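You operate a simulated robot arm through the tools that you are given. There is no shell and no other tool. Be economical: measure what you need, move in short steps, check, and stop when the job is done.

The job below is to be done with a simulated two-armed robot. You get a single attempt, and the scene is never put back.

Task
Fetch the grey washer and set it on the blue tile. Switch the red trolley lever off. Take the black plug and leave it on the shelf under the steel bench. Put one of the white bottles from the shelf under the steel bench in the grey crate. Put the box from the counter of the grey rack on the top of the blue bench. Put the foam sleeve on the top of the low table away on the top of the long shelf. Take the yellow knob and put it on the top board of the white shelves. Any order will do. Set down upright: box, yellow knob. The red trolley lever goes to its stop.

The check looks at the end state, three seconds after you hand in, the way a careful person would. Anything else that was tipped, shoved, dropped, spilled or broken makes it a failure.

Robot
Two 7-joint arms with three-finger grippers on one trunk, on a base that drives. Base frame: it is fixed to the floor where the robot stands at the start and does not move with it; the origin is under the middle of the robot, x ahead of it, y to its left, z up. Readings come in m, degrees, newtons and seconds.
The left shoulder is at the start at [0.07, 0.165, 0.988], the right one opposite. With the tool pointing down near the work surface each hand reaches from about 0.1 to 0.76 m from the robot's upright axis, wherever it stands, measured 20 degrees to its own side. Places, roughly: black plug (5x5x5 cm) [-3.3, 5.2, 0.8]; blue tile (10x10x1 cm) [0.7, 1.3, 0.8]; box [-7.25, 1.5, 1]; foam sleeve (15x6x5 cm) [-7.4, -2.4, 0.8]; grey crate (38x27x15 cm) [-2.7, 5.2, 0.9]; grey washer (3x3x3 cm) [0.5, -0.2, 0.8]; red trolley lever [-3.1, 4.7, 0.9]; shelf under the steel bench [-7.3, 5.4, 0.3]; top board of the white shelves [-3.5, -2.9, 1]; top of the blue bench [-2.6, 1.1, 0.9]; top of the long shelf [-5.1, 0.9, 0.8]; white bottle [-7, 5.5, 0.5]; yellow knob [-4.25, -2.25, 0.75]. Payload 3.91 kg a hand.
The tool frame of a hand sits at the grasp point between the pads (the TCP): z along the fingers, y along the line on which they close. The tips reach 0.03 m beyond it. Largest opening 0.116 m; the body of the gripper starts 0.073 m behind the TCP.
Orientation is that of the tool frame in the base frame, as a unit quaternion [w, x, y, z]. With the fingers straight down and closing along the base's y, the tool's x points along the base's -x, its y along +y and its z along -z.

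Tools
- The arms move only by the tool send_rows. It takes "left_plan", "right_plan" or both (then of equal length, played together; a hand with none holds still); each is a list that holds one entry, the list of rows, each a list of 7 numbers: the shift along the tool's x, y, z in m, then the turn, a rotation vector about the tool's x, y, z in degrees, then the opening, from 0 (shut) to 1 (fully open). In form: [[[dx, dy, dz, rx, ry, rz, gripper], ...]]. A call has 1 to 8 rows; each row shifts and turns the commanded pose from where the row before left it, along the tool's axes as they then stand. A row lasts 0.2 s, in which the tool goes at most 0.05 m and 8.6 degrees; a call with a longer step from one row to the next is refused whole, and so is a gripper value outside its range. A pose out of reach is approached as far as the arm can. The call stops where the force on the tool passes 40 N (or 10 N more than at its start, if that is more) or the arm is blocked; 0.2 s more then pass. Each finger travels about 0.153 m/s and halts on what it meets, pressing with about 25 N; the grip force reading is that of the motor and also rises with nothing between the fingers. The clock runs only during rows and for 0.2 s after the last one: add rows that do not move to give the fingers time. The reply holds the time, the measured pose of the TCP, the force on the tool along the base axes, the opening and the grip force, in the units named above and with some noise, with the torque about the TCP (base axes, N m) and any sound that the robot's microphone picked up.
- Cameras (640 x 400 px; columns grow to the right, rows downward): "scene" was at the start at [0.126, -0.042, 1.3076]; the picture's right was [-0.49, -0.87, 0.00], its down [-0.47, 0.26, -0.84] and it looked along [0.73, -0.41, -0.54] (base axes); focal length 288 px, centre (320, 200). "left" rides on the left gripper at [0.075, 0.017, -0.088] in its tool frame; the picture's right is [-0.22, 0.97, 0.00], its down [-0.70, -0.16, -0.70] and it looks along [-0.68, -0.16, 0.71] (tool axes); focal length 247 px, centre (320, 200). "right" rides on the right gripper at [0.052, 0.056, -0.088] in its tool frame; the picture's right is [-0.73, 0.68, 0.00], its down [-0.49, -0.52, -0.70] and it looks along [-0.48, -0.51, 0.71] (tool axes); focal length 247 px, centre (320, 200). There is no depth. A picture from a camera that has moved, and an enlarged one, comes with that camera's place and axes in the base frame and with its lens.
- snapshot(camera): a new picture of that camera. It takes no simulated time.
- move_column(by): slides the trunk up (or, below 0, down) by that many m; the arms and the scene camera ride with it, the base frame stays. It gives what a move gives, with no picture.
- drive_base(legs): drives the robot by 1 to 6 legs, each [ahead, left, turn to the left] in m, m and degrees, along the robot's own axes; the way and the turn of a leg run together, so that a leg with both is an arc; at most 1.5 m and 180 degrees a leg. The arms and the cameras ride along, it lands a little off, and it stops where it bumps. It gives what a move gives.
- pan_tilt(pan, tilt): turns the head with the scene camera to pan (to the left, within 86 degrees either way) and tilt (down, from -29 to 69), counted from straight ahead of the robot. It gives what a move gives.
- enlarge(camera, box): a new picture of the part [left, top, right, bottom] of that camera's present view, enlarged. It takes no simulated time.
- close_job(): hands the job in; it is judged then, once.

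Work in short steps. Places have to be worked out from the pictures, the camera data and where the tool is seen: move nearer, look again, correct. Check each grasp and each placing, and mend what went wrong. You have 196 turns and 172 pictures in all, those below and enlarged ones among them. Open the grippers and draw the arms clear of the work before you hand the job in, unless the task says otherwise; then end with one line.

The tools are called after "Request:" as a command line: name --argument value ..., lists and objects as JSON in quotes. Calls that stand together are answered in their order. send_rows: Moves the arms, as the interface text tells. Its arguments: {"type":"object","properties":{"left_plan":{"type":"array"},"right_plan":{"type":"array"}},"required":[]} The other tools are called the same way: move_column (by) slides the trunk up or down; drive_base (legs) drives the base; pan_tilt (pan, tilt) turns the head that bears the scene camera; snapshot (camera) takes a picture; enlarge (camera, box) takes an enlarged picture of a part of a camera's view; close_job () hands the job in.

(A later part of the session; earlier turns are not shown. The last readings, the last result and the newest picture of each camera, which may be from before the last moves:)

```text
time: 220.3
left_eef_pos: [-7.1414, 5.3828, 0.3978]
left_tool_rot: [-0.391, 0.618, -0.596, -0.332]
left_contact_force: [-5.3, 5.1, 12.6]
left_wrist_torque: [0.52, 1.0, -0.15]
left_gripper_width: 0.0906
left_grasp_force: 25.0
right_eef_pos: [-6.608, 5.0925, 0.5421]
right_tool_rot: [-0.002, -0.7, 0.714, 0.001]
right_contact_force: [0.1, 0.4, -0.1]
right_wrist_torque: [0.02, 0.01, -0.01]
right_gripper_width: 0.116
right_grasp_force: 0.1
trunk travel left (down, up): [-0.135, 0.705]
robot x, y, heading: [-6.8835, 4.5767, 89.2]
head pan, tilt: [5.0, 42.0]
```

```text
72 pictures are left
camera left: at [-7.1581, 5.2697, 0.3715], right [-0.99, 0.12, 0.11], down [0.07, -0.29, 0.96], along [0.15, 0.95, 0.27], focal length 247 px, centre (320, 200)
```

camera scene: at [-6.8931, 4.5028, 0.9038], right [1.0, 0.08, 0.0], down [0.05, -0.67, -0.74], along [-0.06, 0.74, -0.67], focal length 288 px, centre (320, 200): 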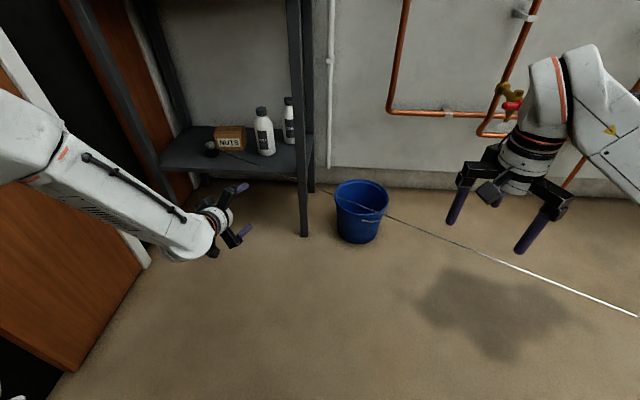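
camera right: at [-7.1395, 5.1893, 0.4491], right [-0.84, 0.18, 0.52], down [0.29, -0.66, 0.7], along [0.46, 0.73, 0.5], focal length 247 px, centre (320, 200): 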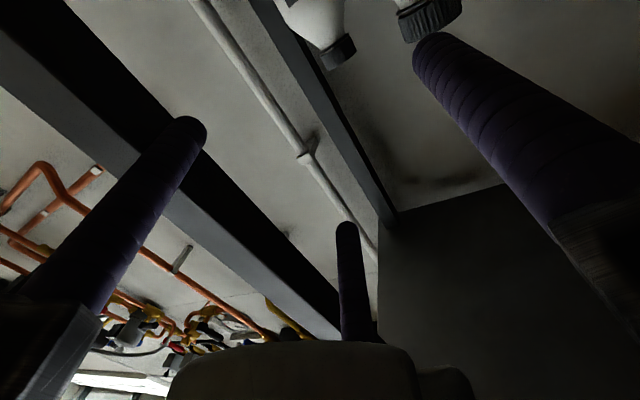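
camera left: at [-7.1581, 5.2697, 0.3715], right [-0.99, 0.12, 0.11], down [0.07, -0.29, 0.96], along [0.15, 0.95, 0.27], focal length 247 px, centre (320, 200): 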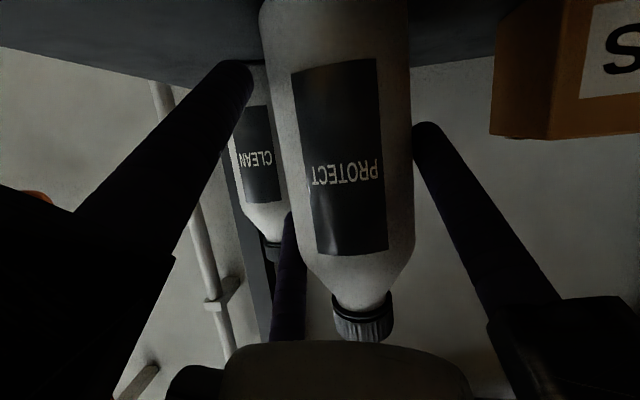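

Gripped at 91 mm as predicted for a 67 mm bottle. I lift slightly and check.

Request:
send_rows --left_plan '[[[-0.009, 0, -0.005, 0, 0, 0, 0], [-0.009, 0, -0.005, 0, 0, 0, 0], [-0.009, 0, -0.005, 0, 0, 0, 0], [-0.009, 0, -0.005, 0, 0, 0, 0], [0, 0, 0, 0, 0, 0, 0]]]'

Request:
snapshot --camera "left"

Request:
enlarge --camera "scene" --box '[180, 90, 320, 210]'

```text
time: 221.5
left_eef_pos: [-7.1477, 5.3815, 0.4341]
left_tool_rot: [-0.39, 0.618, -0.597, -0.331]
left_contact_force: [-0.4, 0.2, -4.3]
left_wrist_torque: [-0.09, -0.06, 0.04]
left_gripper_width: 0.0858
left_grasp_force: 24.7
right_eef_pos: [-6.6081, 5.0947, 0.5407]
right_tool_rot: [-0.002, -0.701, 0.714, 0.001]
right_contact_force: [0.7, 0.4, 0.3]
right_wrist_torque: [0.02, 0.04, -0.03]
right_gripper_width: 0.1158
right_grasp_force: 0.0
trunk travel left (down, up): [-0.135, 0.705]
robot x, y, heading: [-6.8851, 4.5727, 89.4]
head pan, tilt: [5.0, 42.0]
```

```text
71 pictures are left
camera left: at [-7.1631, 5.2685, 0.4091], right [-0.99, 0.12, 0.11], down [0.07, -0.28, 0.96], along [0.15, 0.95, 0.27], focal length 247 px, centre (320, 200)
```

left: 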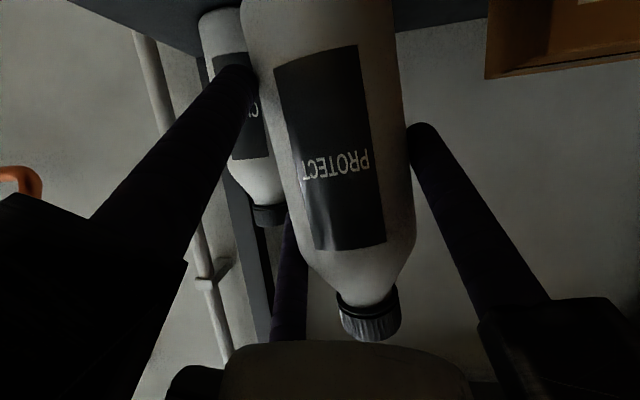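

```text
3.33 times, centred on (250, 150) of scene
camera zoom: at [-6.8903, 4.709, 0.9037], right [1.0, 0.07, 0.0], down [0.05, -0.67, -0.74], along [-0.06, 0.74, -0.67], focal length 958 px, centre (553, 367)
```

zoom: 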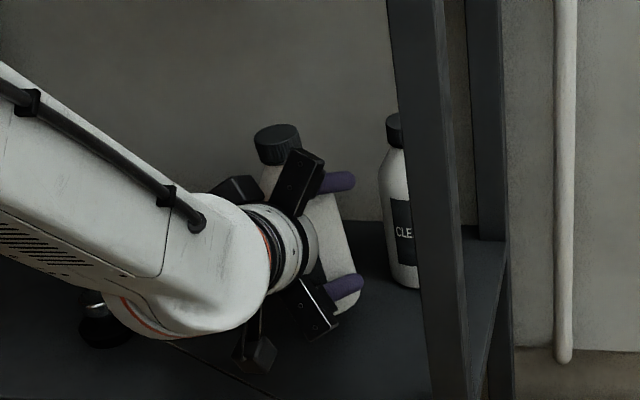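

Bottle lifted (4.3 N), second bottle untouched. I raise 4 cm more and back out.

Request:
send_rows --left_plan '[[[-0.017, 0, -0.01, 0, 0, 0, 0], [-0.017, 0, -0.01, 0, 0, 0, 0], [0, 0, 0, 0, 0, 0, 0]]]'

Request:
drive_base --legs '[[-0.45, 0, 0]]'

Request:
snapshot --camera "scene"

```text
time: 222.3
left_eef_pos: [-7.1493, 5.3805, 0.4739]
left_tool_rot: [-0.389, 0.618, -0.597, -0.33]
left_contact_force: [0.5, 0.2, -4.4]
left_wrist_torque: [-0.03, -0.03, 0.02]
left_gripper_width: 0.0859
left_grasp_force: 25.1
right_eef_pos: [-6.6075, 5.0929, 0.5402]
right_tool_rot: [-0.002, -0.7, 0.714, 0.0]
right_contact_force: [0.1, 0.0, 0.5]
right_wrist_torque: [0.0, 0.01, 0.0]
right_gripper_width: 0.1158
right_grasp_force: 0.1
trunk travel left (down, up): [-0.135, 0.705]
robot x, y, heading: [-6.8812, 4.5746, 89.5]
head pan, tilt: [5.0, 42.0]
```

```text
time: 225.0
left_eef_pos: [-7.1607, 4.9419, 0.4739]
left_tool_rot: [-0.388, 0.621, -0.594, -0.333]
left_contact_force: [-0.6, 0.6, -5.1]
left_wrist_torque: [-0.05, -0.03, 0.0]
left_gripper_width: 0.0858
left_grasp_force: 25.6
right_eef_pos: [-6.6172, 4.6608, 0.541]
right_tool_rot: [-0.002, -0.704, 0.71, 0.0]
right_contact_force: [-0.2, -0.2, 0.1]
right_wrist_torque: [0.0, -0.02, -0.01]
right_gripper_width: 0.116
right_grasp_force: 0.0
trunk travel left (down, up): [-0.135, 0.705]
robot x, y, heading: [-6.8812, 4.1363, 89.5]
head pan, tilt: [5.0, 42.0]
```

```text
69 pictures are left
camera scene: at [-6.8952, 4.2732, 0.9037], right [1.0, 0.08, 0.0], down [0.06, -0.67, -0.74], along [-0.06, 0.74, -0.67], focal length 288 px, centre (320, 200)
```

scene: 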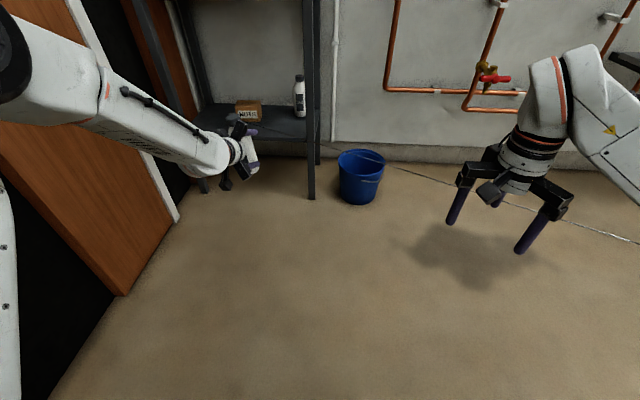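

I raise the trunk 0.64 m and drive back toward the crate: turn right to face +x, ahead 4 m, then face +y.

Request:
move_column --by 0.4

Request:
move_column --by 0.24

Request:
drive_base --legs '[[0, 0, -89], [1.5, 0, 0], [1.5, 0, 0], [1.3, 0, 0], [0, 0, 89]]'

Request:
pan_tilt --pan 0 --tilt 40

Request:
snapshot --camera "scene"

```text
time: 228.8
left_eef_pos: [-7.1598, 4.9422, 0.8738]
left_tool_rot: [-0.388, 0.621, -0.594, -0.332]
left_contact_force: [-0.1, -0.1, -4.5]
left_wrist_torque: [-0.09, -0.05, 0.01]
left_gripper_width: 0.0854
left_grasp_force: 25.2
right_eef_pos: [-6.6167, 4.6611, 0.9399]
right_tool_rot: [-0.002, -0.703, 0.711, 0.0]
right_contact_force: [-0.6, 0.5, -0.7]
right_wrist_torque: [0.02, 0.0, 0.02]
right_gripper_width: 0.1159
right_grasp_force: 0.1
trunk travel left (down, up): [-0.535, 0.305]
robot x, y, heading: [-6.8838, 4.1386, 89.8]
head pan, tilt: [5.0, 42.0]
```

```text
time: 231.3
left_eef_pos: [-7.1604, 4.943, 1.1146]
left_tool_rot: [-0.388, 0.622, -0.594, -0.332]
left_contact_force: [-0.4, -0.5, -5.2]
left_wrist_torque: [-0.08, -0.06, 0.0]
left_gripper_width: 0.0856
left_grasp_force: 25.2
right_eef_pos: [-6.6172, 4.6611, 1.18]
right_tool_rot: [-0.003, -0.704, 0.711, -0.001]
right_contact_force: [0.2, -0.6, -0.3]
right_wrist_torque: [0.03, -0.05, 0.01]
right_gripper_width: 0.116
right_grasp_force: 0.1
trunk travel left (down, up): [-0.775, 0.065]
robot x, y, heading: [-6.8885, 4.1339, 89.9]
head pan, tilt: [5.0, 42.0]
```

```text
time: 259.8
left_eef_pos: [-2.7944, 5.1058, 1.1131]
left_tool_rot: [-0.392, 0.616, -0.599, -0.329]
left_contact_force: [0.0, -0.5, -4.4]
left_wrist_torque: [-0.06, -0.07, 0.0]
left_gripper_width: 0.0853
left_grasp_force: 25.4
right_eef_pos: [-2.2544, 4.8153, 1.18]
right_tool_rot: [-0.003, -0.698, 0.716, 0.0]
right_contact_force: [0.4, -0.7, -0.1]
right_wrist_torque: [0.01, 0.0, 0.0]
right_gripper_width: 0.1161
right_grasp_force: 0.0
trunk travel left (down, up): [-0.775, 0.065]
robot x, y, heading: [-2.5379, 4.2954, 88.7]
head pan, tilt: [5.0, 42.0]
```

```text
time: 260.4
left_eef_pos: [-2.794, 5.1051, 1.1131]
left_tool_rot: [-0.391, 0.617, -0.599, -0.329]
left_contact_force: [0.1, 0.4, -5.0]
left_wrist_torque: [-0.07, -0.02, 0.03]
left_gripper_width: 0.0851
left_grasp_force: 24.9
right_eef_pos: [-2.2553, 4.8143, 1.1791]
right_tool_rot: [-0.003, -0.697, 0.717, 0.0]
right_contact_force: [0.2, 0.3, -0.9]
right_wrist_torque: [-0.02, 0.0, -0.01]
right_gripper_width: 0.116
right_grasp_force: 0.2
trunk travel left (down, up): [-0.775, 0.065]
robot x, y, heading: [-2.5362, 4.2978, 89.0]
head pan, tilt: [0.0, 40.0]
```

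```text
68 pictures are left
camera scene: at [-2.5331, 4.4338, 1.5466], right [1.0, -0.02, 0.0], down [-0.01, -0.64, -0.77], along [0.01, 0.77, -0.64], focal length 288 px, centre (320, 200)
```

scene: 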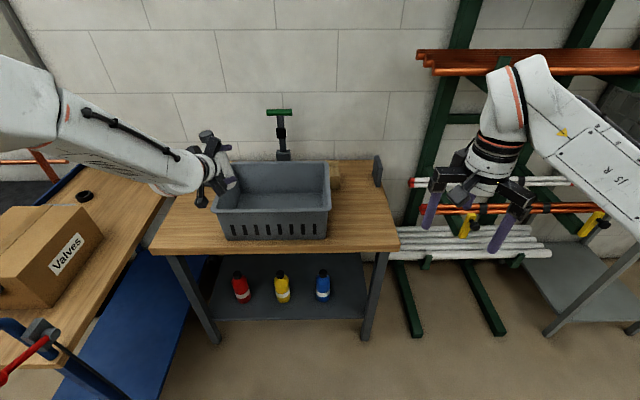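

Crate interior spans x≈-2.84..-2.50, y≈5.11..5.37, rim z≈0.95. I pull the left hand back 0.25 m and rotate it to vertical so the bottle lies roughly level.

Request:
send_rows --left_plan '[[[0.02, 0, -0.037, 0, 0, 0, 0], [0.02, 0, -0.037, 0, 0, 0, 0], [0.02, 0, -0.037, 0, 0, 0, 0], [0.02, 0, -0.037, 0, 0, 0, 0], [0.02, 0, -0.037, 0, 0, 0, 0], [0, 0, 0, 0, 0, 0, 0]]]'

Request:
send_rows --left_plan '[[[0, 0, 0, 0, 7.75, 0, 0], [0, 0, 0, 0, 7.75, 0, 0], [0, 0, 0, 0, 7.75, 0, 0], [0, 0, 0, 0, 7.75, 0, 0], [0, 0, 0, 0, 7.75, 0, 0], [0, 0, 0, 0, 7.75, 0, 0], [0, 0, 0, 0, 7.75, 0, 0], [0, 0, 0, 0, 7.75, 0, 0]]]'

Request:
drive_base --legs '[[0.26, 0, 0]]'

Request:
snapshot --camera "scene"

```text
time: 261.8
left_eef_pos: [-2.8004, 4.8962, 1.1135]
left_tool_rot: [-0.391, 0.617, -0.599, -0.329]
left_contact_force: [-0.6, 0.4, -4.5]
left_wrist_torque: [-0.07, -0.07, 0.02]
left_gripper_width: 0.0852
left_grasp_force: 25.1
right_eef_pos: [-2.2548, 4.8157, 1.1792]
right_tool_rot: [-0.003, -0.698, 0.716, -0.001]
right_contact_force: [0.4, -0.2, -0.7]
right_wrist_torque: [0.0, -0.03, 0.0]
right_gripper_width: 0.116
right_grasp_force: 0.0
trunk travel left (down, up): [-0.775, 0.065]
robot x, y, heading: [-2.5345, 4.2972, 88.9]
head pan, tilt: [0.0, 40.0]
```

```text
time: 263.6
left_eef_pos: [-2.8004, 4.895, 1.1156]
left_tool_rot: [0.026, -0.698, 0.715, -0.036]
left_contact_force: [0.3, 1.7, -4.5]
left_wrist_torque: [-0.03, -0.07, 0.0]
left_gripper_width: 0.085
left_grasp_force: 24.8
right_eef_pos: [-2.2555, 4.815, 1.1795]
right_tool_rot: [-0.002, -0.698, 0.717, 0.0]
right_contact_force: [-0.4, -0.2, -0.4]
right_wrist_torque: [-0.05, 0.04, 0.0]
right_gripper_width: 0.1162
right_grasp_force: 0.0
trunk travel left (down, up): [-0.775, 0.065]
robot x, y, heading: [-2.5305, 4.2936, 88.8]
head pan, tilt: [0.0, 40.0]
```

```text
time: 265.5
left_eef_pos: [-2.7999, 5.1482, 1.1165]
left_tool_rot: [0.027, -0.7, 0.713, -0.035]
left_contact_force: [0.1, 0.6, -5.7]
left_wrist_torque: [0.03, -0.07, -0.04]
left_gripper_width: 0.0848
left_grasp_force: 24.6
right_eef_pos: [-2.2539, 5.071, 1.1804]
right_tool_rot: [-0.001, -0.7, 0.714, 0.0]
right_contact_force: [-0.5, -0.2, 0.8]
right_wrist_torque: [0.05, -0.02, 0.03]
right_gripper_width: 0.1161
right_grasp_force: 0.1
trunk travel left (down, up): [-0.775, 0.065]
robot x, y, heading: [-2.5261, 4.5527, 89.0]
head pan, tilt: [0.0, 40.0]
```

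```text
67 pictures are left
camera scene: at [-2.5294, 4.6882, 1.5468], right [1.0, -0.01, 0.0], down [-0.01, -0.64, -0.77], along [0.01, 0.77, -0.64], focal length 288 px, centre (320, 200)
```

scene: 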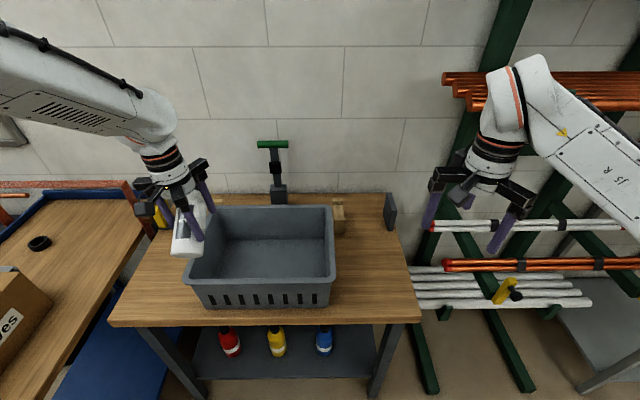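

The bottle now lies about level. I move it over the crate's centre and lower it into the crate.

Request:
send_rows --left_plan '[[[-0.03, -0.039, 0, 0, 0, 0, 0], [-0.03, -0.039, 0, 0, 0, 0, 0], [-0.03, -0.039, 0, 0, 0, 0, 0], [0, 0, 0.045, 0, 0, 0, 0], [0, 0, 0.045, 0, 0, 0, 0], [0, 0, 0.04, 0, 0, 0, 0], [0, 0, 0, 0, 0, 0, 0]]]'

Request:
snapshot --camera "scene"

```text
time: 267.1
left_eef_pos: [-2.6714, 5.2348, 0.9983]
left_tool_rot: [0.027, -0.7, 0.713, -0.035]
left_contact_force: [0.2, -0.7, -5.6]
left_wrist_torque: [0.05, -0.08, 0.03]
left_gripper_width: 0.0851
left_grasp_force: 24.6
right_eef_pos: [-2.2543, 5.0715, 1.1819]
right_tool_rot: [-0.002, -0.7, 0.714, 0.001]
right_contact_force: [0.7, 0.0, -0.1]
right_wrist_torque: [0.0, -0.01, 0.01]
right_gripper_width: 0.116
right_grasp_force: 0.0
trunk travel left (down, up): [-0.775, 0.065]
robot x, y, heading: [-2.5275, 4.5553, 89.2]
head pan, tilt: [0.0, 40.0]
```

```text
66 pictures are left
camera scene: at [-2.5296, 4.6887, 1.5468], right [1.0, -0.01, 0.0], down [-0.01, -0.64, -0.77], along [0.01, 0.77, -0.64], focal length 288 px, centre (320, 200)
```

scene: 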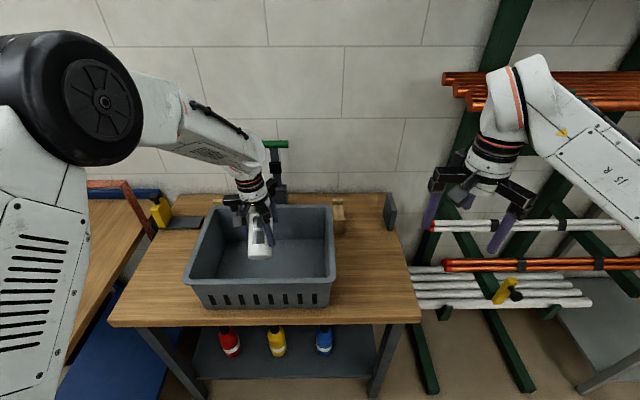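

Over the crate centre. I lower until the bottle's end touches the floor of the crate.

Request:
send_rows --left_plan '[[[0, 0, 0.03, 0, 0, 0, 0], [0, 0, 0.03, 0, 0, 0, 0], [0, 0, 0.015, 0, 0, 0, 0], [0, 0, 0.01, 0, 0, 0, 0], [0, 0, 0.01, 0, 0, 0, 0], [0, 0, 0.01, 0, 0, 0, 0], [0, 0, 0, 0, 0, 0, 0]]]'

Request:
enlarge --camera "scene" --box '[170, 160, 350, 320]'

```text
time: 268.7
left_eef_pos: [-2.6604, 5.2325, 0.8905]
left_tool_rot: [0.026, -0.701, 0.712, -0.035]
left_contact_force: [0.1, -0.6, -5.7]
left_wrist_torque: [0.02, -0.02, -0.02]
left_gripper_width: 0.0849
left_grasp_force: 25.0
right_eef_pos: [-2.254, 5.0713, 1.1809]
right_tool_rot: [-0.002, -0.7, 0.715, 0.0]
right_contact_force: [-0.6, 0.6, 0.2]
right_wrist_torque: [0.0, -0.01, -0.01]
right_gripper_width: 0.1159
right_grasp_force: 0.0
trunk travel left (down, up): [-0.775, 0.065]
robot x, y, heading: [-2.5286, 4.555, 89.3]
head pan, tilt: [0.0, 40.0]
```

```text
2.50 times, centred on (260, 240) of scene
camera zoom: at [-2.5292, 4.6896, 1.5467], right [1.0, -0.01, 0.0], down [-0.01, -0.64, -0.77], along [0.01, 0.77, -0.64], focal length 719 px, centre (470, 100)
```

zoom: 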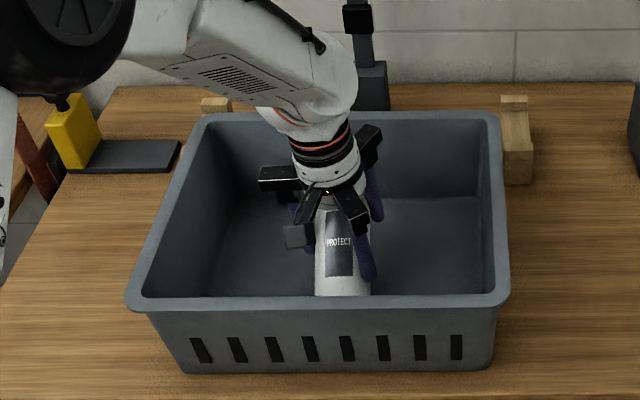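

Not touching yet. A few more millimetres down until contact.

Request:
send_rows --left_plan '[[[0, 0, 0.006, 0, 0, 0, 0], [0, 0, 0.006, 0, 0, 0, 0], [0, 0, 0.006, 0, 0, 0, 0], [0, 0, 0.006, 0, 0, 0, 0], [0, 0, 0, 0, 0, 0, 0]]]'

```text
time: 269.9
left_eef_pos: [-2.6582, 5.23, 0.8669]
left_tool_rot: [0.026, -0.7, 0.713, -0.036]
left_contact_force: [2.7, -0.7, 4.7]
left_wrist_torque: [-0.56, -0.04, 0.2]
left_gripper_width: 0.0867
left_grasp_force: 25.4
right_eef_pos: [-2.2531, 5.0705, 1.1799]
right_tool_rot: [-0.003, -0.7, 0.714, 0.001]
right_contact_force: [-0.2, -0.1, -0.1]
right_wrist_torque: [-0.01, -0.01, -0.02]
right_gripper_width: 0.1159
right_grasp_force: 0.0
trunk travel left (down, up): [-0.775, 0.065]
robot x, y, heading: [-2.5287, 4.5536, 89.2]
head pan, tilt: [0.0, 40.0]
```

Bottle's base touches the crate floor. I open and lift the hand out.

Request:
send_rows --left_plan '[[[0, 0, 0, 0, 0, 0, 0.8], [0, 0, 0, 0, 0, 0, 0.9], [0, 0, 0, 0, 0, 0, 1], [0, 0, -0.02, 0, 0, 0, 1], [0, 0, -0.04, 0, 0, 0, 1], [0, 0, -0.05, 0, 0, 0, 1], [0, 0, -0.05, 0, 0, 0, 1], [0, 0, -0.05, 0, 0, 0, 1]]]'

Request:
enlarge --camera "scene" --box '[170, 160, 350, 320]'

```text
time: 271.7
left_eef_pos: [-2.6767, 5.2323, 1.0759]
left_tool_rot: [0.028, -0.7, 0.713, -0.033]
left_contact_force: [0.2, 0.0, -0.1]
left_wrist_torque: [0.01, 0.0, 0.03]
left_gripper_width: 0.1159
left_grasp_force: 0.1
right_eef_pos: [-2.2525, 5.0695, 1.1812]
right_tool_rot: [-0.001, -0.7, 0.714, 0.001]
right_contact_force: [0.1, 0.0, 0.7]
right_wrist_torque: [0.02, 0.0, -0.01]
right_gripper_width: 0.116
right_grasp_force: 0.1
trunk travel left (down, up): [-0.775, 0.065]
robot x, y, heading: [-2.5284, 4.5493, 89.2]
head pan, tilt: [0.0, 40.0]
```

```text
2.50 times, centred on (260, 240) of scene
camera zoom: at [-2.529, 4.6872, 1.5468], right [1.0, -0.01, 0.0], down [-0.01, -0.64, -0.77], along [0.01, 0.77, -0.64], focal length 719 px, centre (470, 100)
```

zoom: 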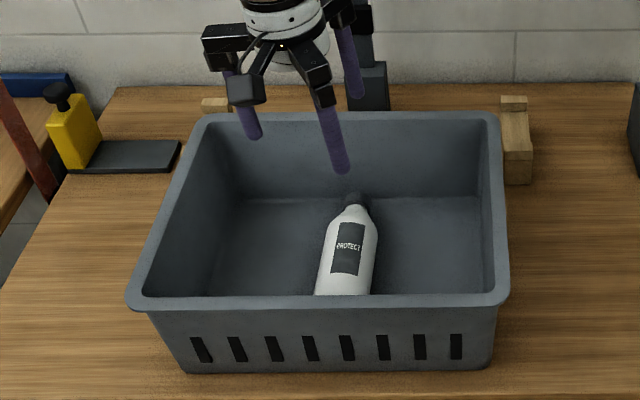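

Bottle is in the crate. Next the box at the grey rack. I draw the left hand in, back off, and travel west, then face south to look.

Request:
send_rows --left_plan '[[[0, 0, -0.04, 0, 0, 0, 1], [0.04, 0.02, 0, 0, 0, 0, 1], [0.04, 0.02, 0, 0, 0, 0, 1], [0.03, 0.02, 0, 0, 0, 0, 1], [0, 0, 0, 0, 0, 0, 1]]]'

Request:
drive_base --legs '[[-0.45, 0, 0], [0, 0, 91], [1.5, 0, 0], [1.5, 0, 0], [0.9, 0, 0], [0, 0, 90]]'

Request:
pan_tilt --pan 0 --tilt 15

Request:
snapshot --camera "scene"

```text
time: 272.9
left_eef_pos: [-2.7432, 5.1233, 1.1099]
left_tool_rot: [0.027, -0.7, 0.713, -0.035]
left_contact_force: [0.3, -0.2, -0.7]
left_wrist_torque: [0.01, -0.02, 0.01]
left_gripper_width: 0.1157
left_grasp_force: 0.0
right_eef_pos: [-2.2539, 5.0721, 1.18]
right_tool_rot: [-0.002, -0.7, 0.714, 0.0]
right_contact_force: [-0.6, 0.6, 0.3]
right_wrist_torque: [-0.07, -0.01, 0.03]
right_gripper_width: 0.1161
right_grasp_force: 0.0
trunk travel left (down, up): [-0.775, 0.065]
robot x, y, heading: [-2.5282, 4.5525, 89.2]
head pan, tilt: [0.0, 40.0]
```

```text
time: 302.1
left_eef_pos: [-6.274, 3.5545, 1.1115]
left_tool_rot: [-0.035, 0.705, 0.707, -0.028]
left_contact_force: [0.2, 0.1, 0.3]
left_wrist_torque: [-0.01, -0.02, 0.01]
left_gripper_width: 0.1162
left_grasp_force: 0.1
right_eef_pos: [-6.7653, 3.5951, 1.1809]
right_tool_rot: [0.001, 0.707, 0.707, 0.002]
right_contact_force: [0.6, 0.3, -0.2]
right_wrist_torque: [-0.01, 0.0, -0.02]
right_gripper_width: 0.1161
right_grasp_force: 0.1
trunk travel left (down, up): [-0.775, 0.065]
robot x, y, heading: [-6.501, 4.1191, -89.4]
head pan, tilt: [0.0, 40.0]
```

```text
time: 303.0
left_eef_pos: [-6.2751, 3.5548, 1.1115]
left_tool_rot: [-0.035, 0.705, 0.708, -0.027]
left_contact_force: [-0.6, 0.1, 0.3]
left_wrist_torque: [-0.01, -0.01, -0.03]
left_gripper_width: 0.1161
left_grasp_force: 0.1
right_eef_pos: [-6.765, 3.5952, 1.1812]
right_tool_rot: [0.001, 0.706, 0.708, 0.002]
right_contact_force: [0.4, -0.7, 0.2]
right_wrist_torque: [-0.02, 0.0, 0.0]
right_gripper_width: 0.1159
right_grasp_force: 0.0
trunk travel left (down, up): [-0.775, 0.065]
robot x, y, heading: [-6.4996, 4.1185, -89.6]
head pan, tilt: [0.0, 15.0]
```

```text
63 pictures are left
camera scene: at [-6.5026, 3.9781, 1.5862], right [-1.0, -0.01, 0.0], down [0.0, 0.26, -0.97], along [0.01, -0.97, -0.26], focal length 288 px, centre (320, 200)
```

scene: 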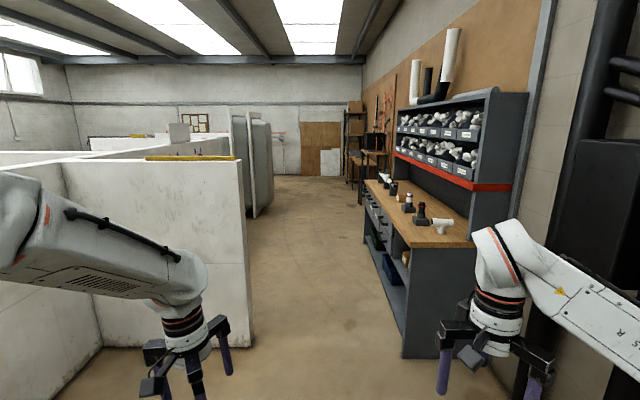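

The grey rack's counter runs along the west side of a corridor. I zoom on the counter items to find the box.

Request:
enlarge --camera "scene" --box '[350, 140, 490, 260]'

```text
3.33 times, centred on (420, 200) of scene
camera zoom: at [-6.5026, 3.9781, 1.5862], right [-1.0, -0.01, 0.0], down [0.0, 0.26, -0.97], along [0.01, -0.97, -0.26], focal length 958 px, centre (-13, 200)
```

zoom: 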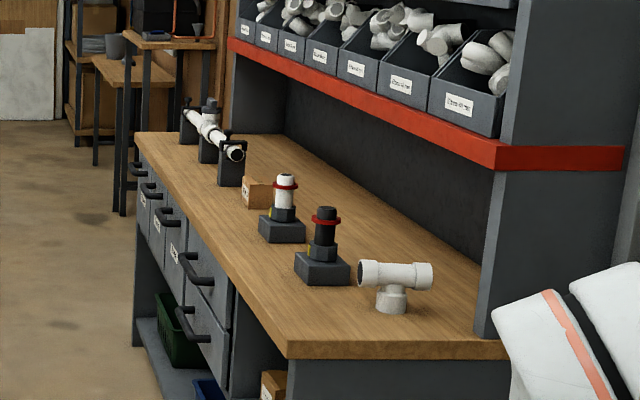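

The box is the small cardboard one at about (-7.25,1.35). I retract both hands, face west, and strafe south along the corridor.

Request:
send_rows --left_plan '[[[0.03, -0.01, -0.02, 0, 0, 0, 1], [0.03, -0.01, -0.02, 0, 0, 0, 1], [0.03, -0.01, -0.01, 0, 0, 0, 1], [0.02, 0, 0, 0, 0, 0, 1]]]' --right_plan '[[[0.03, 0, 0, 0, 0, 0, 1], [0.03, 0, 0, 0, 0, 0, 1], [0.03, 0, 0, 0, 0, 0, 1], [0.02, 0, 0, 0, 0, 0, 1]]]'

Request:
drive_base --legs '[[0, 0, -90.5], [-0.08, 1.4, 0], [0, 1.2, 0]]'

Request:
pan_tilt --pan 0 --tilt 38

Request:
snapshot --camera "scene"

```text
time: 304.0
left_eef_pos: [-6.2959, 3.6651, 1.1665]
left_tool_rot: [-0.035, 0.705, 0.708, -0.029]
left_contact_force: [0.8, -0.6, 0.5]
left_wrist_torque: [-0.02, 0.07, 0.01]
left_gripper_width: 0.116
left_grasp_force: 0.0
right_eef_pos: [-6.7617, 3.7054, 1.1795]
right_tool_rot: [0.0, 0.705, 0.709, 0.001]
right_contact_force: [0.8, 1.2, 0.2]
right_wrist_torque: [0.0, 0.07, 0.02]
right_gripper_width: 0.1161
right_grasp_force: 0.1
trunk travel left (down, up): [-0.775, 0.065]
robot x, y, heading: [-6.5002, 4.1205, -89.5]
head pan, tilt: [0.0, 15.0]
```

```text
time: 320.6
left_eef_pos: [-6.8648, 1.3184, 1.1655]
left_tool_rot: [-0.044, 0.999, 0.007, 0.005]
left_contact_force: [0.4, 0.0, -0.3]
left_wrist_torque: [0.03, -0.02, 0.02]
left_gripper_width: 0.116
left_grasp_force: 0.1
right_eef_pos: [-6.829, 1.783, 1.1785]
right_tool_rot: [0.002, 1.0, 0.009, 0.001]
right_contact_force: [-0.1, -0.3, -0.2]
right_wrist_torque: [0.02, 0.02, 0.01]
right_gripper_width: 0.116
right_grasp_force: 0.0
trunk travel left (down, up): [-0.775, 0.065]
robot x, y, heading: [-6.4117, 1.5227, -178.8]
head pan, tilt: [0.0, 15.0]
```

```text
time: 321.4
left_eef_pos: [-6.8652, 1.3181, 1.1639]
left_tool_rot: [-0.044, 0.999, 0.008, 0.005]
left_contact_force: [0.2, -0.2, 0.1]
left_wrist_torque: [0.0, 0.01, 0.05]
left_gripper_width: 0.1161
left_grasp_force: 0.0
right_eef_pos: [-6.829, 1.7841, 1.1793]
right_tool_rot: [0.002, 1.0, 0.009, 0.001]
right_contact_force: [0.2, -0.9, -0.6]
right_wrist_torque: [0.01, 0.01, 0.01]
right_gripper_width: 0.1162
right_grasp_force: 0.1
trunk travel left (down, up): [-0.775, 0.065]
robot x, y, heading: [-6.4098, 1.5268, -178.7]
head pan, tilt: [0.0, 38.0]
```

```text
61 pictures are left
camera scene: at [-6.5492, 1.5243, 1.5498], right [-0.02, 1.0, 0.0], down [0.61, 0.01, -0.79], along [-0.79, -0.02, -0.62], focal length 288 px, centre (320, 200)
```

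scene: 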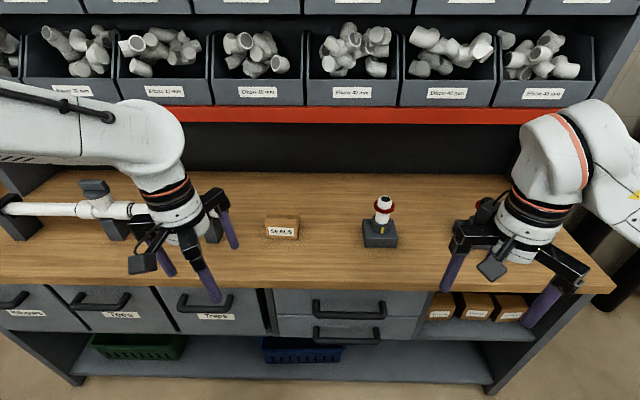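

SEALS box found at about (-7.23,1.38). I zoom to measure it.

Request:
enlarge --camera "scene" --box '[230, 190, 330, 260]'

```text
5.71 times, centred on (280, 225) of scene
camera zoom: at [-6.5492, 1.5243, 1.5498], right [-0.02, 1.0, 0.0], down [0.61, 0.01, -0.79], along [-0.79, -0.02, -0.62], focal length 1643 px, centre (549, 57)
```

zoom: 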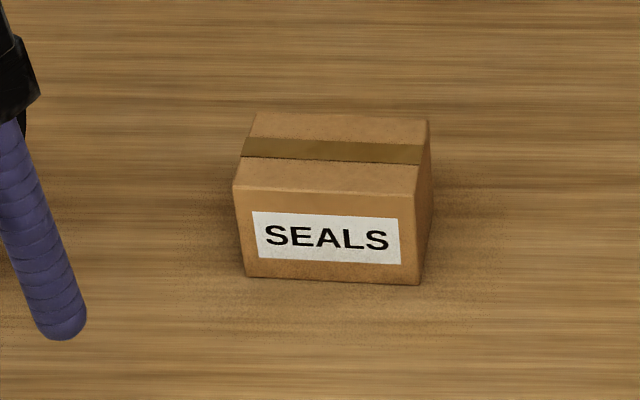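

Box ≈ 9.5 (y) × 6 (x) × 6.6 cm, centre ≈(-7.21,1.39). I drive ahead 0.1 m, straighten the left tool, and bring it above the box.

Request:
drive_base --legs '[[0.1, 0, -1.2]]'

Request:
send_rows --left_plan '[[[-0.04, 0, 0, -5, -0.6, 0, 0.9], [-0.04, 0, 0, 0, 0, 0, 0.88], [-0.04, 0, 0, 0, 0, 0, 0.88], [-0.04, -0.015, 0.02, 0, 0, 0, 0.88], [-0.04, -0.015, 0.02, 0, 0, 0, 0.88], [-0.03, -0.01, 0.03, 0, 0, 0, 0.88], [0, 0, 0, 0, 0, 0, 0.88]]]'

Request:
snapshot --camera "scene"

Request:
snapshot --camera "left"

```text
time: 322.6
left_eef_pos: [-6.9687, 1.3274, 1.1651]
left_tool_rot: [-0.044, 0.999, -0.004, 0.005]
left_contact_force: [0.6, 0.0, -0.2]
left_wrist_torque: [-0.01, 0.0, 0.0]
left_gripper_width: 0.1159
left_grasp_force: 0.1
right_eef_pos: [-6.9204, 1.7919, 1.1786]
right_tool_rot: [0.002, 1.0, -0.003, 0.001]
right_contact_force: [-0.4, 1.0, 0.9]
right_wrist_torque: [-0.04, -0.02, 0.0]
right_gripper_width: 0.1161
right_grasp_force: 0.1
trunk travel left (down, up): [-0.775, 0.065]
robot x, y, heading: [-6.5092, 1.5229, 179.9]
head pan, tilt: [0.0, 38.0]
```

```text
time: 324.2
left_eef_pos: [-7.198, 1.3702, 1.0924]
left_tool_rot: [0.0, 1.0, -0.003, -0.001]
left_contact_force: [0.3, -0.9, 0.2]
left_wrist_torque: [0.01, 0.01, -0.03]
left_gripper_width: 0.102
left_grasp_force: 0.2
right_eef_pos: [-6.9202, 1.7922, 1.1798]
right_tool_rot: [0.003, 1.0, -0.003, 0.0]
right_contact_force: [0.3, -0.2, 0.1]
right_wrist_torque: [-0.02, 0.01, -0.01]
right_gripper_width: 0.1161
right_grasp_force: 0.1
trunk travel left (down, up): [-0.775, 0.065]
robot x, y, heading: [-6.5093, 1.5271, 180.2]
head pan, tilt: [0.0, 38.0]
```

```text
59 pictures are left
camera scene: at [-6.6468, 1.5266, 1.5499], right [0.0, 1.0, 0.0], down [0.61, 0.0, -0.79], along [-0.79, 0.0, -0.61], focal length 288 px, centre (320, 200)
```

scene: 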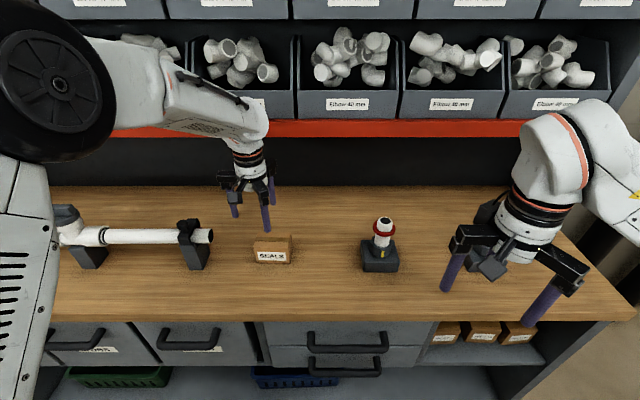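

```text
58 pictures are left
camera left: at [-7.1234, 1.3524, 1.1795], right [-0.23, -0.97, 0.0], down [-0.69, 0.16, 0.7], along [-0.68, 0.16, -0.71], focal length 247 px, centre (320, 200)
```

left: 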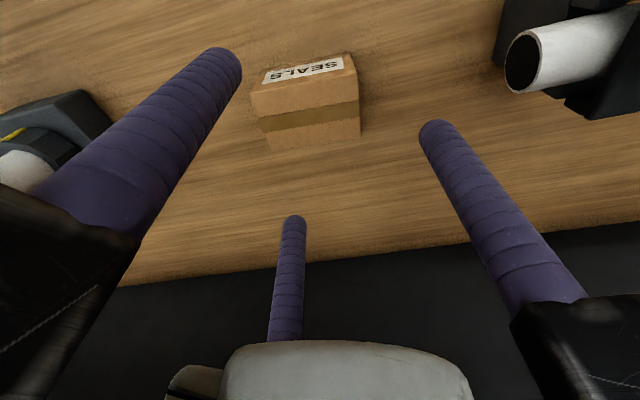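

Triangulating: box centre (-7.24,1.386), top z≈0.93, counter z≈0.865. I shift and descend to just above, then look.

Request:
send_rows --left_plan '[[[-0.021, -0.002, 0, 0, 0, 0, 0.88], [-0.021, -0.002, 0.03, 0, 0, 0, 0.88], [0, 0, 0.04, 0, 0, 0, 0.88], [0, 0, 0.03, 0, 0, 0, 0.88], [0, 0, 0, 0, 0, 0, 0.88]]]'

Request:
snapshot --camera "left"

Request:
enlarge --camera "scene" --box '[210, 170, 330, 280]'

```text
time: 325.4
left_eef_pos: [-7.239, 1.3717, 0.9929]
left_tool_rot: [0.0, 1.0, -0.005, -0.001]
left_contact_force: [-0.7, 0.0, 0.3]
left_wrist_torque: [0.0, 0.04, 0.02]
left_gripper_width: 0.1021
left_grasp_force: 0.0
right_eef_pos: [-6.922, 1.7921, 1.1794]
right_tool_rot: [0.003, 1.0, -0.002, 0.002]
right_contact_force: [0.1, -0.4, -0.2]
right_wrist_torque: [0.01, -0.02, 0.03]
right_gripper_width: 0.1159
right_grasp_force: 0.0
trunk travel left (down, up): [-0.775, 0.065]
robot x, y, heading: [-6.5073, 1.5273, 180.1]
head pan, tilt: [0.0, 38.0]
```

```text
57 pictures are left
camera left: at [-7.1639, 1.3549, 1.0804], right [-0.23, -0.97, 0.0], down [-0.69, 0.16, 0.7], along [-0.68, 0.16, -0.71], focal length 247 px, centre (320, 200)
```

left: 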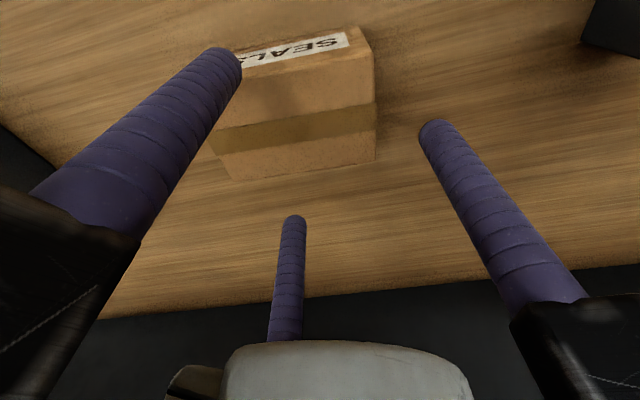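

```text
3.64 times, centred on (270, 225) of scene
camera zoom: at [-6.648, 1.5264, 1.5498], right [0.0, 1.0, 0.0], down [0.62, 0.0, -0.79], along [-0.79, 0.0, -0.62], focal length 1046 px, centre (502, 109)
```

zoom: 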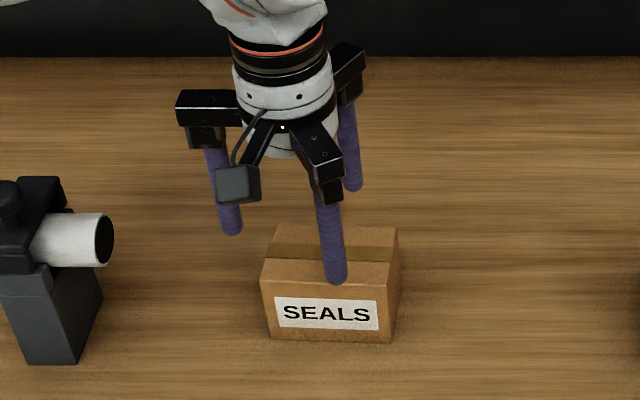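

C-finger clearance at the back is slim, so I shift 6 mm further ahead and descend around the box.

Request:
send_rows --left_plan '[[[-0.006, 0, 0.02, 0, 0, 0, 0.88], [0, 0, 0.02, 0, 0, 0, 0.88], [0, 0, 0.02, 0, 0, 0, 0.88], [0, 0, 0.018, 0, 0, 0, 0.88], [0, 0, 0, 0, 0, 0, 0.88]]]'

Request:
enlarge --camera "scene" --box '[210, 170, 330, 280]'

```text
time: 326.6
left_eef_pos: [-7.2453, 1.3726, 0.9184]
left_tool_rot: [0.0, 1.0, -0.003, 0.0]
left_contact_force: [-0.1, 1.0, -0.1]
left_wrist_torque: [-0.02, 0.02, 0.02]
left_gripper_width: 0.1022
left_grasp_force: 0.0
right_eef_pos: [-6.9228, 1.7926, 1.1783]
right_tool_rot: [0.002, 1.0, -0.002, 0.002]
right_contact_force: [0.1, 0.0, 0.2]
right_wrist_torque: [0.0, -0.01, 0.02]
right_gripper_width: 0.116
right_grasp_force: 0.0
trunk travel left (down, up): [-0.775, 0.065]
robot x, y, heading: [-6.5093, 1.5254, 179.9]
head pan, tilt: [0.0, 38.0]
```

```text
3.64 times, centred on (270, 225) of scene
camera zoom: at [-6.6489, 1.5265, 1.5497], right [0.0, 1.0, 0.0], down [0.62, 0.0, -0.79], along [-0.79, 0.0, -0.62], focal length 1046 px, centre (502, 109)
```

zoom: 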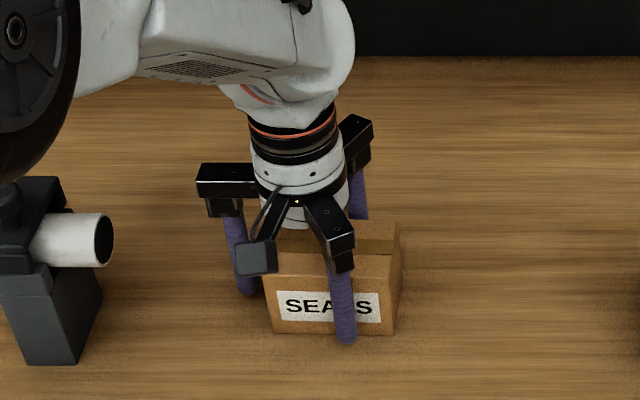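

Fingers straddle the box. I close and lift slightly.

Request:
send_rows --left_plan '[[[0, 0, 0, 0, 0, 0, 0.75], [0, 0, 0, 0, 0, 0, 0.6], [0, 0, 0, 0, 0, 0, 0.4], [0, 0, 0, 0, 0, 0, 0.2], [0, 0, 0, 0, 0, 0, 0], [0, 0, 0, 0, 0, 0, 0], [0, 0, -0.01, 0, 0, 0, 0], [0, 0, -0.02, 0, 0, 0, 0]]]'

Request:
enlarge --camera "scene" --box '[210, 170, 330, 280]'

```text
time: 328.4
left_eef_pos: [-7.2444, 1.3727, 0.9507]
left_tool_rot: [0.001, 1.0, -0.003, 0.0]
left_contact_force: [0.3, -0.4, -2.4]
left_wrist_torque: [-0.06, -0.01, -0.03]
left_gripper_width: 0.0768
left_grasp_force: 25.4
right_eef_pos: [-6.9221, 1.7922, 1.1789]
right_tool_rot: [0.003, 1.0, -0.002, 0.001]
right_contact_force: [0.1, 0.9, -0.9]
right_wrist_torque: [0.04, 0.02, 0.0]
right_gripper_width: 0.1162
right_grasp_force: 0.0
trunk travel left (down, up): [-0.775, 0.065]
robot x, y, heading: [-6.5098, 1.522, 180.0]
head pan, tilt: [0.0, 38.0]
```

```text
3.64 times, centred on (270, 225) of scene
camera zoom: at [-6.6473, 1.5265, 1.5498], right [0.0, 1.0, 0.0], down [0.62, 0.0, -0.79], along [-0.79, 0.0, -0.62], focal length 1046 px, centre (502, 109)
```

zoom: 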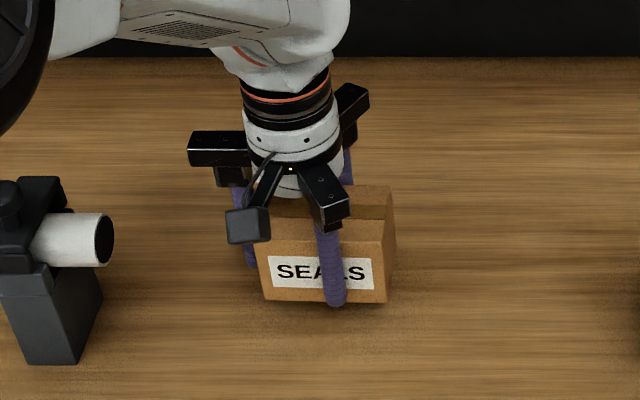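

Box lifted upright. I raise and retract it, then look south for the foam sleeve's low table.

Request:
send_rows --left_plan '[[[0, 0, -0.05, 0, 0, 0, 0], [0, 0, -0.05, 0, 0, 0, 0], [0, 0, -0.05, 0, 0, 0, 0], [0, 0, -0.05, 0, 0, 0, 0], [0.045, 0, 0, 0, 0, 0, 0], [0.045, 0, 0, 0, 0, 0, 0], [0.045, 0, 0, 0, 0, 0, 0], [0.045, 0, 0, 0, 0, 0, 0]]]'

Request:
drive_base --legs '[[-0.1, 0, 0]]'

Request:
pan_tilt --pan 70 --tilt 15

Request:
snapshot --camera "scene"

```text
time: 330.2
left_eef_pos: [-7.0611, 1.373, 1.1464]
left_tool_rot: [0.0, 1.0, -0.003, -0.002]
left_contact_force: [0.1, 0.7, -3.4]
left_wrist_torque: [-0.03, 0.0, 0.0]
left_gripper_width: 0.0768
left_grasp_force: 25.2
right_eef_pos: [-6.9217, 1.7926, 1.1796]
right_tool_rot: [0.003, 1.0, -0.002, 0.001]
right_contact_force: [-0.1, 0.4, 0.7]
right_wrist_torque: [-0.02, 0.05, -0.01]
right_gripper_width: 0.1159
right_grasp_force: 0.0
trunk travel left (down, up): [-0.775, 0.065]
robot x, y, heading: [-6.5099, 1.5243, 179.9]
head pan, tilt: [0.0, 38.0]
```

```text
time: 331.3
left_eef_pos: [-6.9662, 1.3743, 1.1454]
left_tool_rot: [-0.001, 1.0, -0.004, -0.001]
left_contact_force: [-0.7, 0.2, -1.8]
left_wrist_torque: [-0.06, 0.03, 0.01]
left_gripper_width: 0.0767
left_grasp_force: 25.3
right_eef_pos: [-6.8252, 1.7923, 1.1788]
right_tool_rot: [0.003, 1.0, -0.002, 0.002]
right_contact_force: [-0.1, 0.2, -0.6]
right_wrist_torque: [-0.01, 0.0, 0.03]
right_gripper_width: 0.1161
right_grasp_force: 0.0
trunk travel left (down, up): [-0.775, 0.065]
robot x, y, heading: [-6.4104, 1.5251, 179.9]
head pan, tilt: [0.0, 38.0]
```

```text
time: 332.7
left_eef_pos: [-6.9648, 1.3733, 1.1446]
left_tool_rot: [-0.001, 1.0, -0.003, 0.001]
left_contact_force: [0.5, -0.1, -1.9]
left_wrist_torque: [-0.03, 0.02, -0.02]
left_gripper_width: 0.0767
left_grasp_force: 25.1
right_eef_pos: [-6.8242, 1.7916, 1.1794]
right_tool_rot: [0.002, 1.0, -0.002, 0.001]
right_contact_force: [-0.3, -0.6, 0.6]
right_wrist_torque: [-0.01, -0.03, 0.01]
right_gripper_width: 0.1161
right_grasp_force: 0.0
trunk travel left (down, up): [-0.775, 0.065]
robot x, y, heading: [-6.4069, 1.5241, 179.9]
head pan, tilt: [70.0, 15.0]
```

```text
53 pictures are left
camera scene: at [-6.4957, 1.4383, 1.5863], right [-0.94, 0.34, 0.0], down [0.09, 0.24, -0.97], along [-0.33, -0.91, -0.26], focal length 288 px, centre (320, 200)
```

scene: 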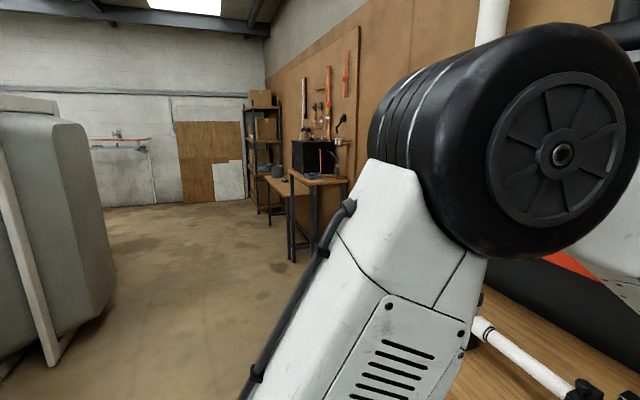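

The way south is clear. I strafe to y≈-2.3 and look at the low table.

Request:
drive_base --legs '[[0, 1.5, 0], [0, 1.5, 0], [0, 0.8, 0]]'

Request:
pan_tilt --pan 0 --tilt 35

Request:
snapshot --camera "scene"

```text
time: 351.0
left_eef_pos: [-7.0029, -2.407, 1.1459]
left_tool_rot: [0.001, 1.0, -0.007, 0.0]
left_contact_force: [0.3, -0.6, -3.0]
left_wrist_torque: [-0.01, 0.04, -0.01]
left_gripper_width: 0.0767
left_grasp_force: 25.5
right_eef_pos: [-6.8601, -1.9901, 1.1786]
right_tool_rot: [0.003, 1.0, -0.006, 0.001]
right_contact_force: [-0.5, 0.3, 0.4]
right_wrist_torque: [-0.01, -0.01, -0.02]
right_gripper_width: 0.1161
right_grasp_force: 0.2
trunk travel left (down, up): [-0.775, 0.065]
robot x, y, heading: [-6.4504, -2.2553, 179.7]
head pan, tilt: [70.0, 15.0]
```

```text
time: 352.4
left_eef_pos: [-7.0019, -2.4088, 1.1454]
left_tool_rot: [0.0, 1.0, -0.006, -0.001]
left_contact_force: [0.5, 0.2, -2.0]
left_wrist_torque: [-0.05, 0.01, -0.01]
left_gripper_width: 0.0766
left_grasp_force: 24.9
right_eef_pos: [-6.8586, -1.9908, 1.179]
right_tool_rot: [0.002, 1.0, -0.005, 0.0]
right_contact_force: [-1.0, 0.0, -1.1]
right_wrist_torque: [0.0, 0.01, 0.0]
right_gripper_width: 0.1162
right_grasp_force: 0.1
trunk travel left (down, up): [-0.775, 0.065]
robot x, y, heading: [-6.4451, -2.2584, 179.5]
head pan, tilt: [0.0, 35.0]
```

```text
52 pictures are left
camera scene: at [-6.5883, -2.2573, 1.5543], right [0.01, 1.0, 0.0], down [0.57, 0.0, -0.82], along [-0.82, 0.0, -0.57], focal length 288 px, centre (320, 200)
```

scene: 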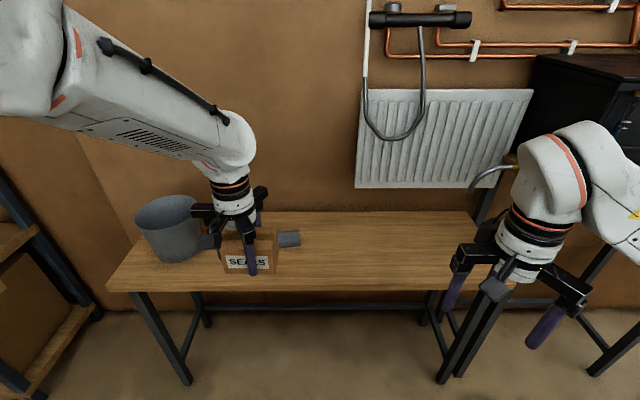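

The foam sleeve lies at about (-7.4,-2.4) behind the held box in view. I shift left 0.38 m and ahead 0.25 m so the right hand can take it.

Request:
drive_base --legs '[[0, 0.38, 0], [0.24, 0, 0]]'

Request:
pan_tilt --pan -15 --tilt 42

Request:
snapshot --camera "scene"

```text
time: 356.2
left_eef_pos: [-7.2471, -2.7788, 1.146]
left_tool_rot: [0.001, 1.0, -0.009, 0.0]
left_contact_force: [1.0, -0.2, -2.2]
left_wrist_torque: [-0.02, 0.06, 0.0]
left_gripper_width: 0.0768
left_grasp_force: 25.1
right_eef_pos: [-7.1041, -2.3611, 1.1805]
right_tool_rot: [0.002, 1.0, -0.008, 0.001]
right_contact_force: [-0.5, 0.3, -0.1]
right_wrist_torque: [0.0, -0.04, -0.02]
right_gripper_width: 0.1159
right_grasp_force: 0.1
trunk travel left (down, up): [-0.775, 0.065]
robot x, y, heading: [-6.693, -2.6309, 179.3]
head pan, tilt: [0.0, 35.0]
```

```text
time: 356.9
left_eef_pos: [-7.2509, -2.778, 1.1451]
left_tool_rot: [0.0, 1.0, -0.009, 0.001]
left_contact_force: [-0.5, -0.3, -2.7]
left_wrist_torque: [-0.06, -0.02, -0.03]
left_gripper_width: 0.077
left_grasp_force: 25.2
right_eef_pos: [-7.1054, -2.3607, 1.1793]
right_tool_rot: [0.003, 1.0, -0.008, 0.002]
right_contact_force: [-0.1, 0.0, 0.4]
right_wrist_torque: [-0.02, 0.01, 0.03]
right_gripper_width: 0.116
right_grasp_force: 0.0
trunk travel left (down, up): [-0.775, 0.065]
robot x, y, heading: [-6.6969, -2.6336, 179.3]
head pan, tilt: [-15.0, 42.0]
```

```text
51 pictures are left
camera scene: at [-6.8283, -2.6074, 1.5437], right [0.27, 0.96, 0.0], down [0.65, -0.18, -0.74], along [-0.72, 0.2, -0.67], focal length 288 px, centre (320, 200)
```

scene: 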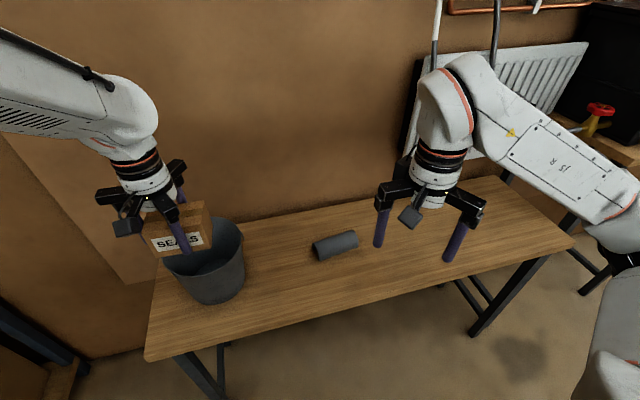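

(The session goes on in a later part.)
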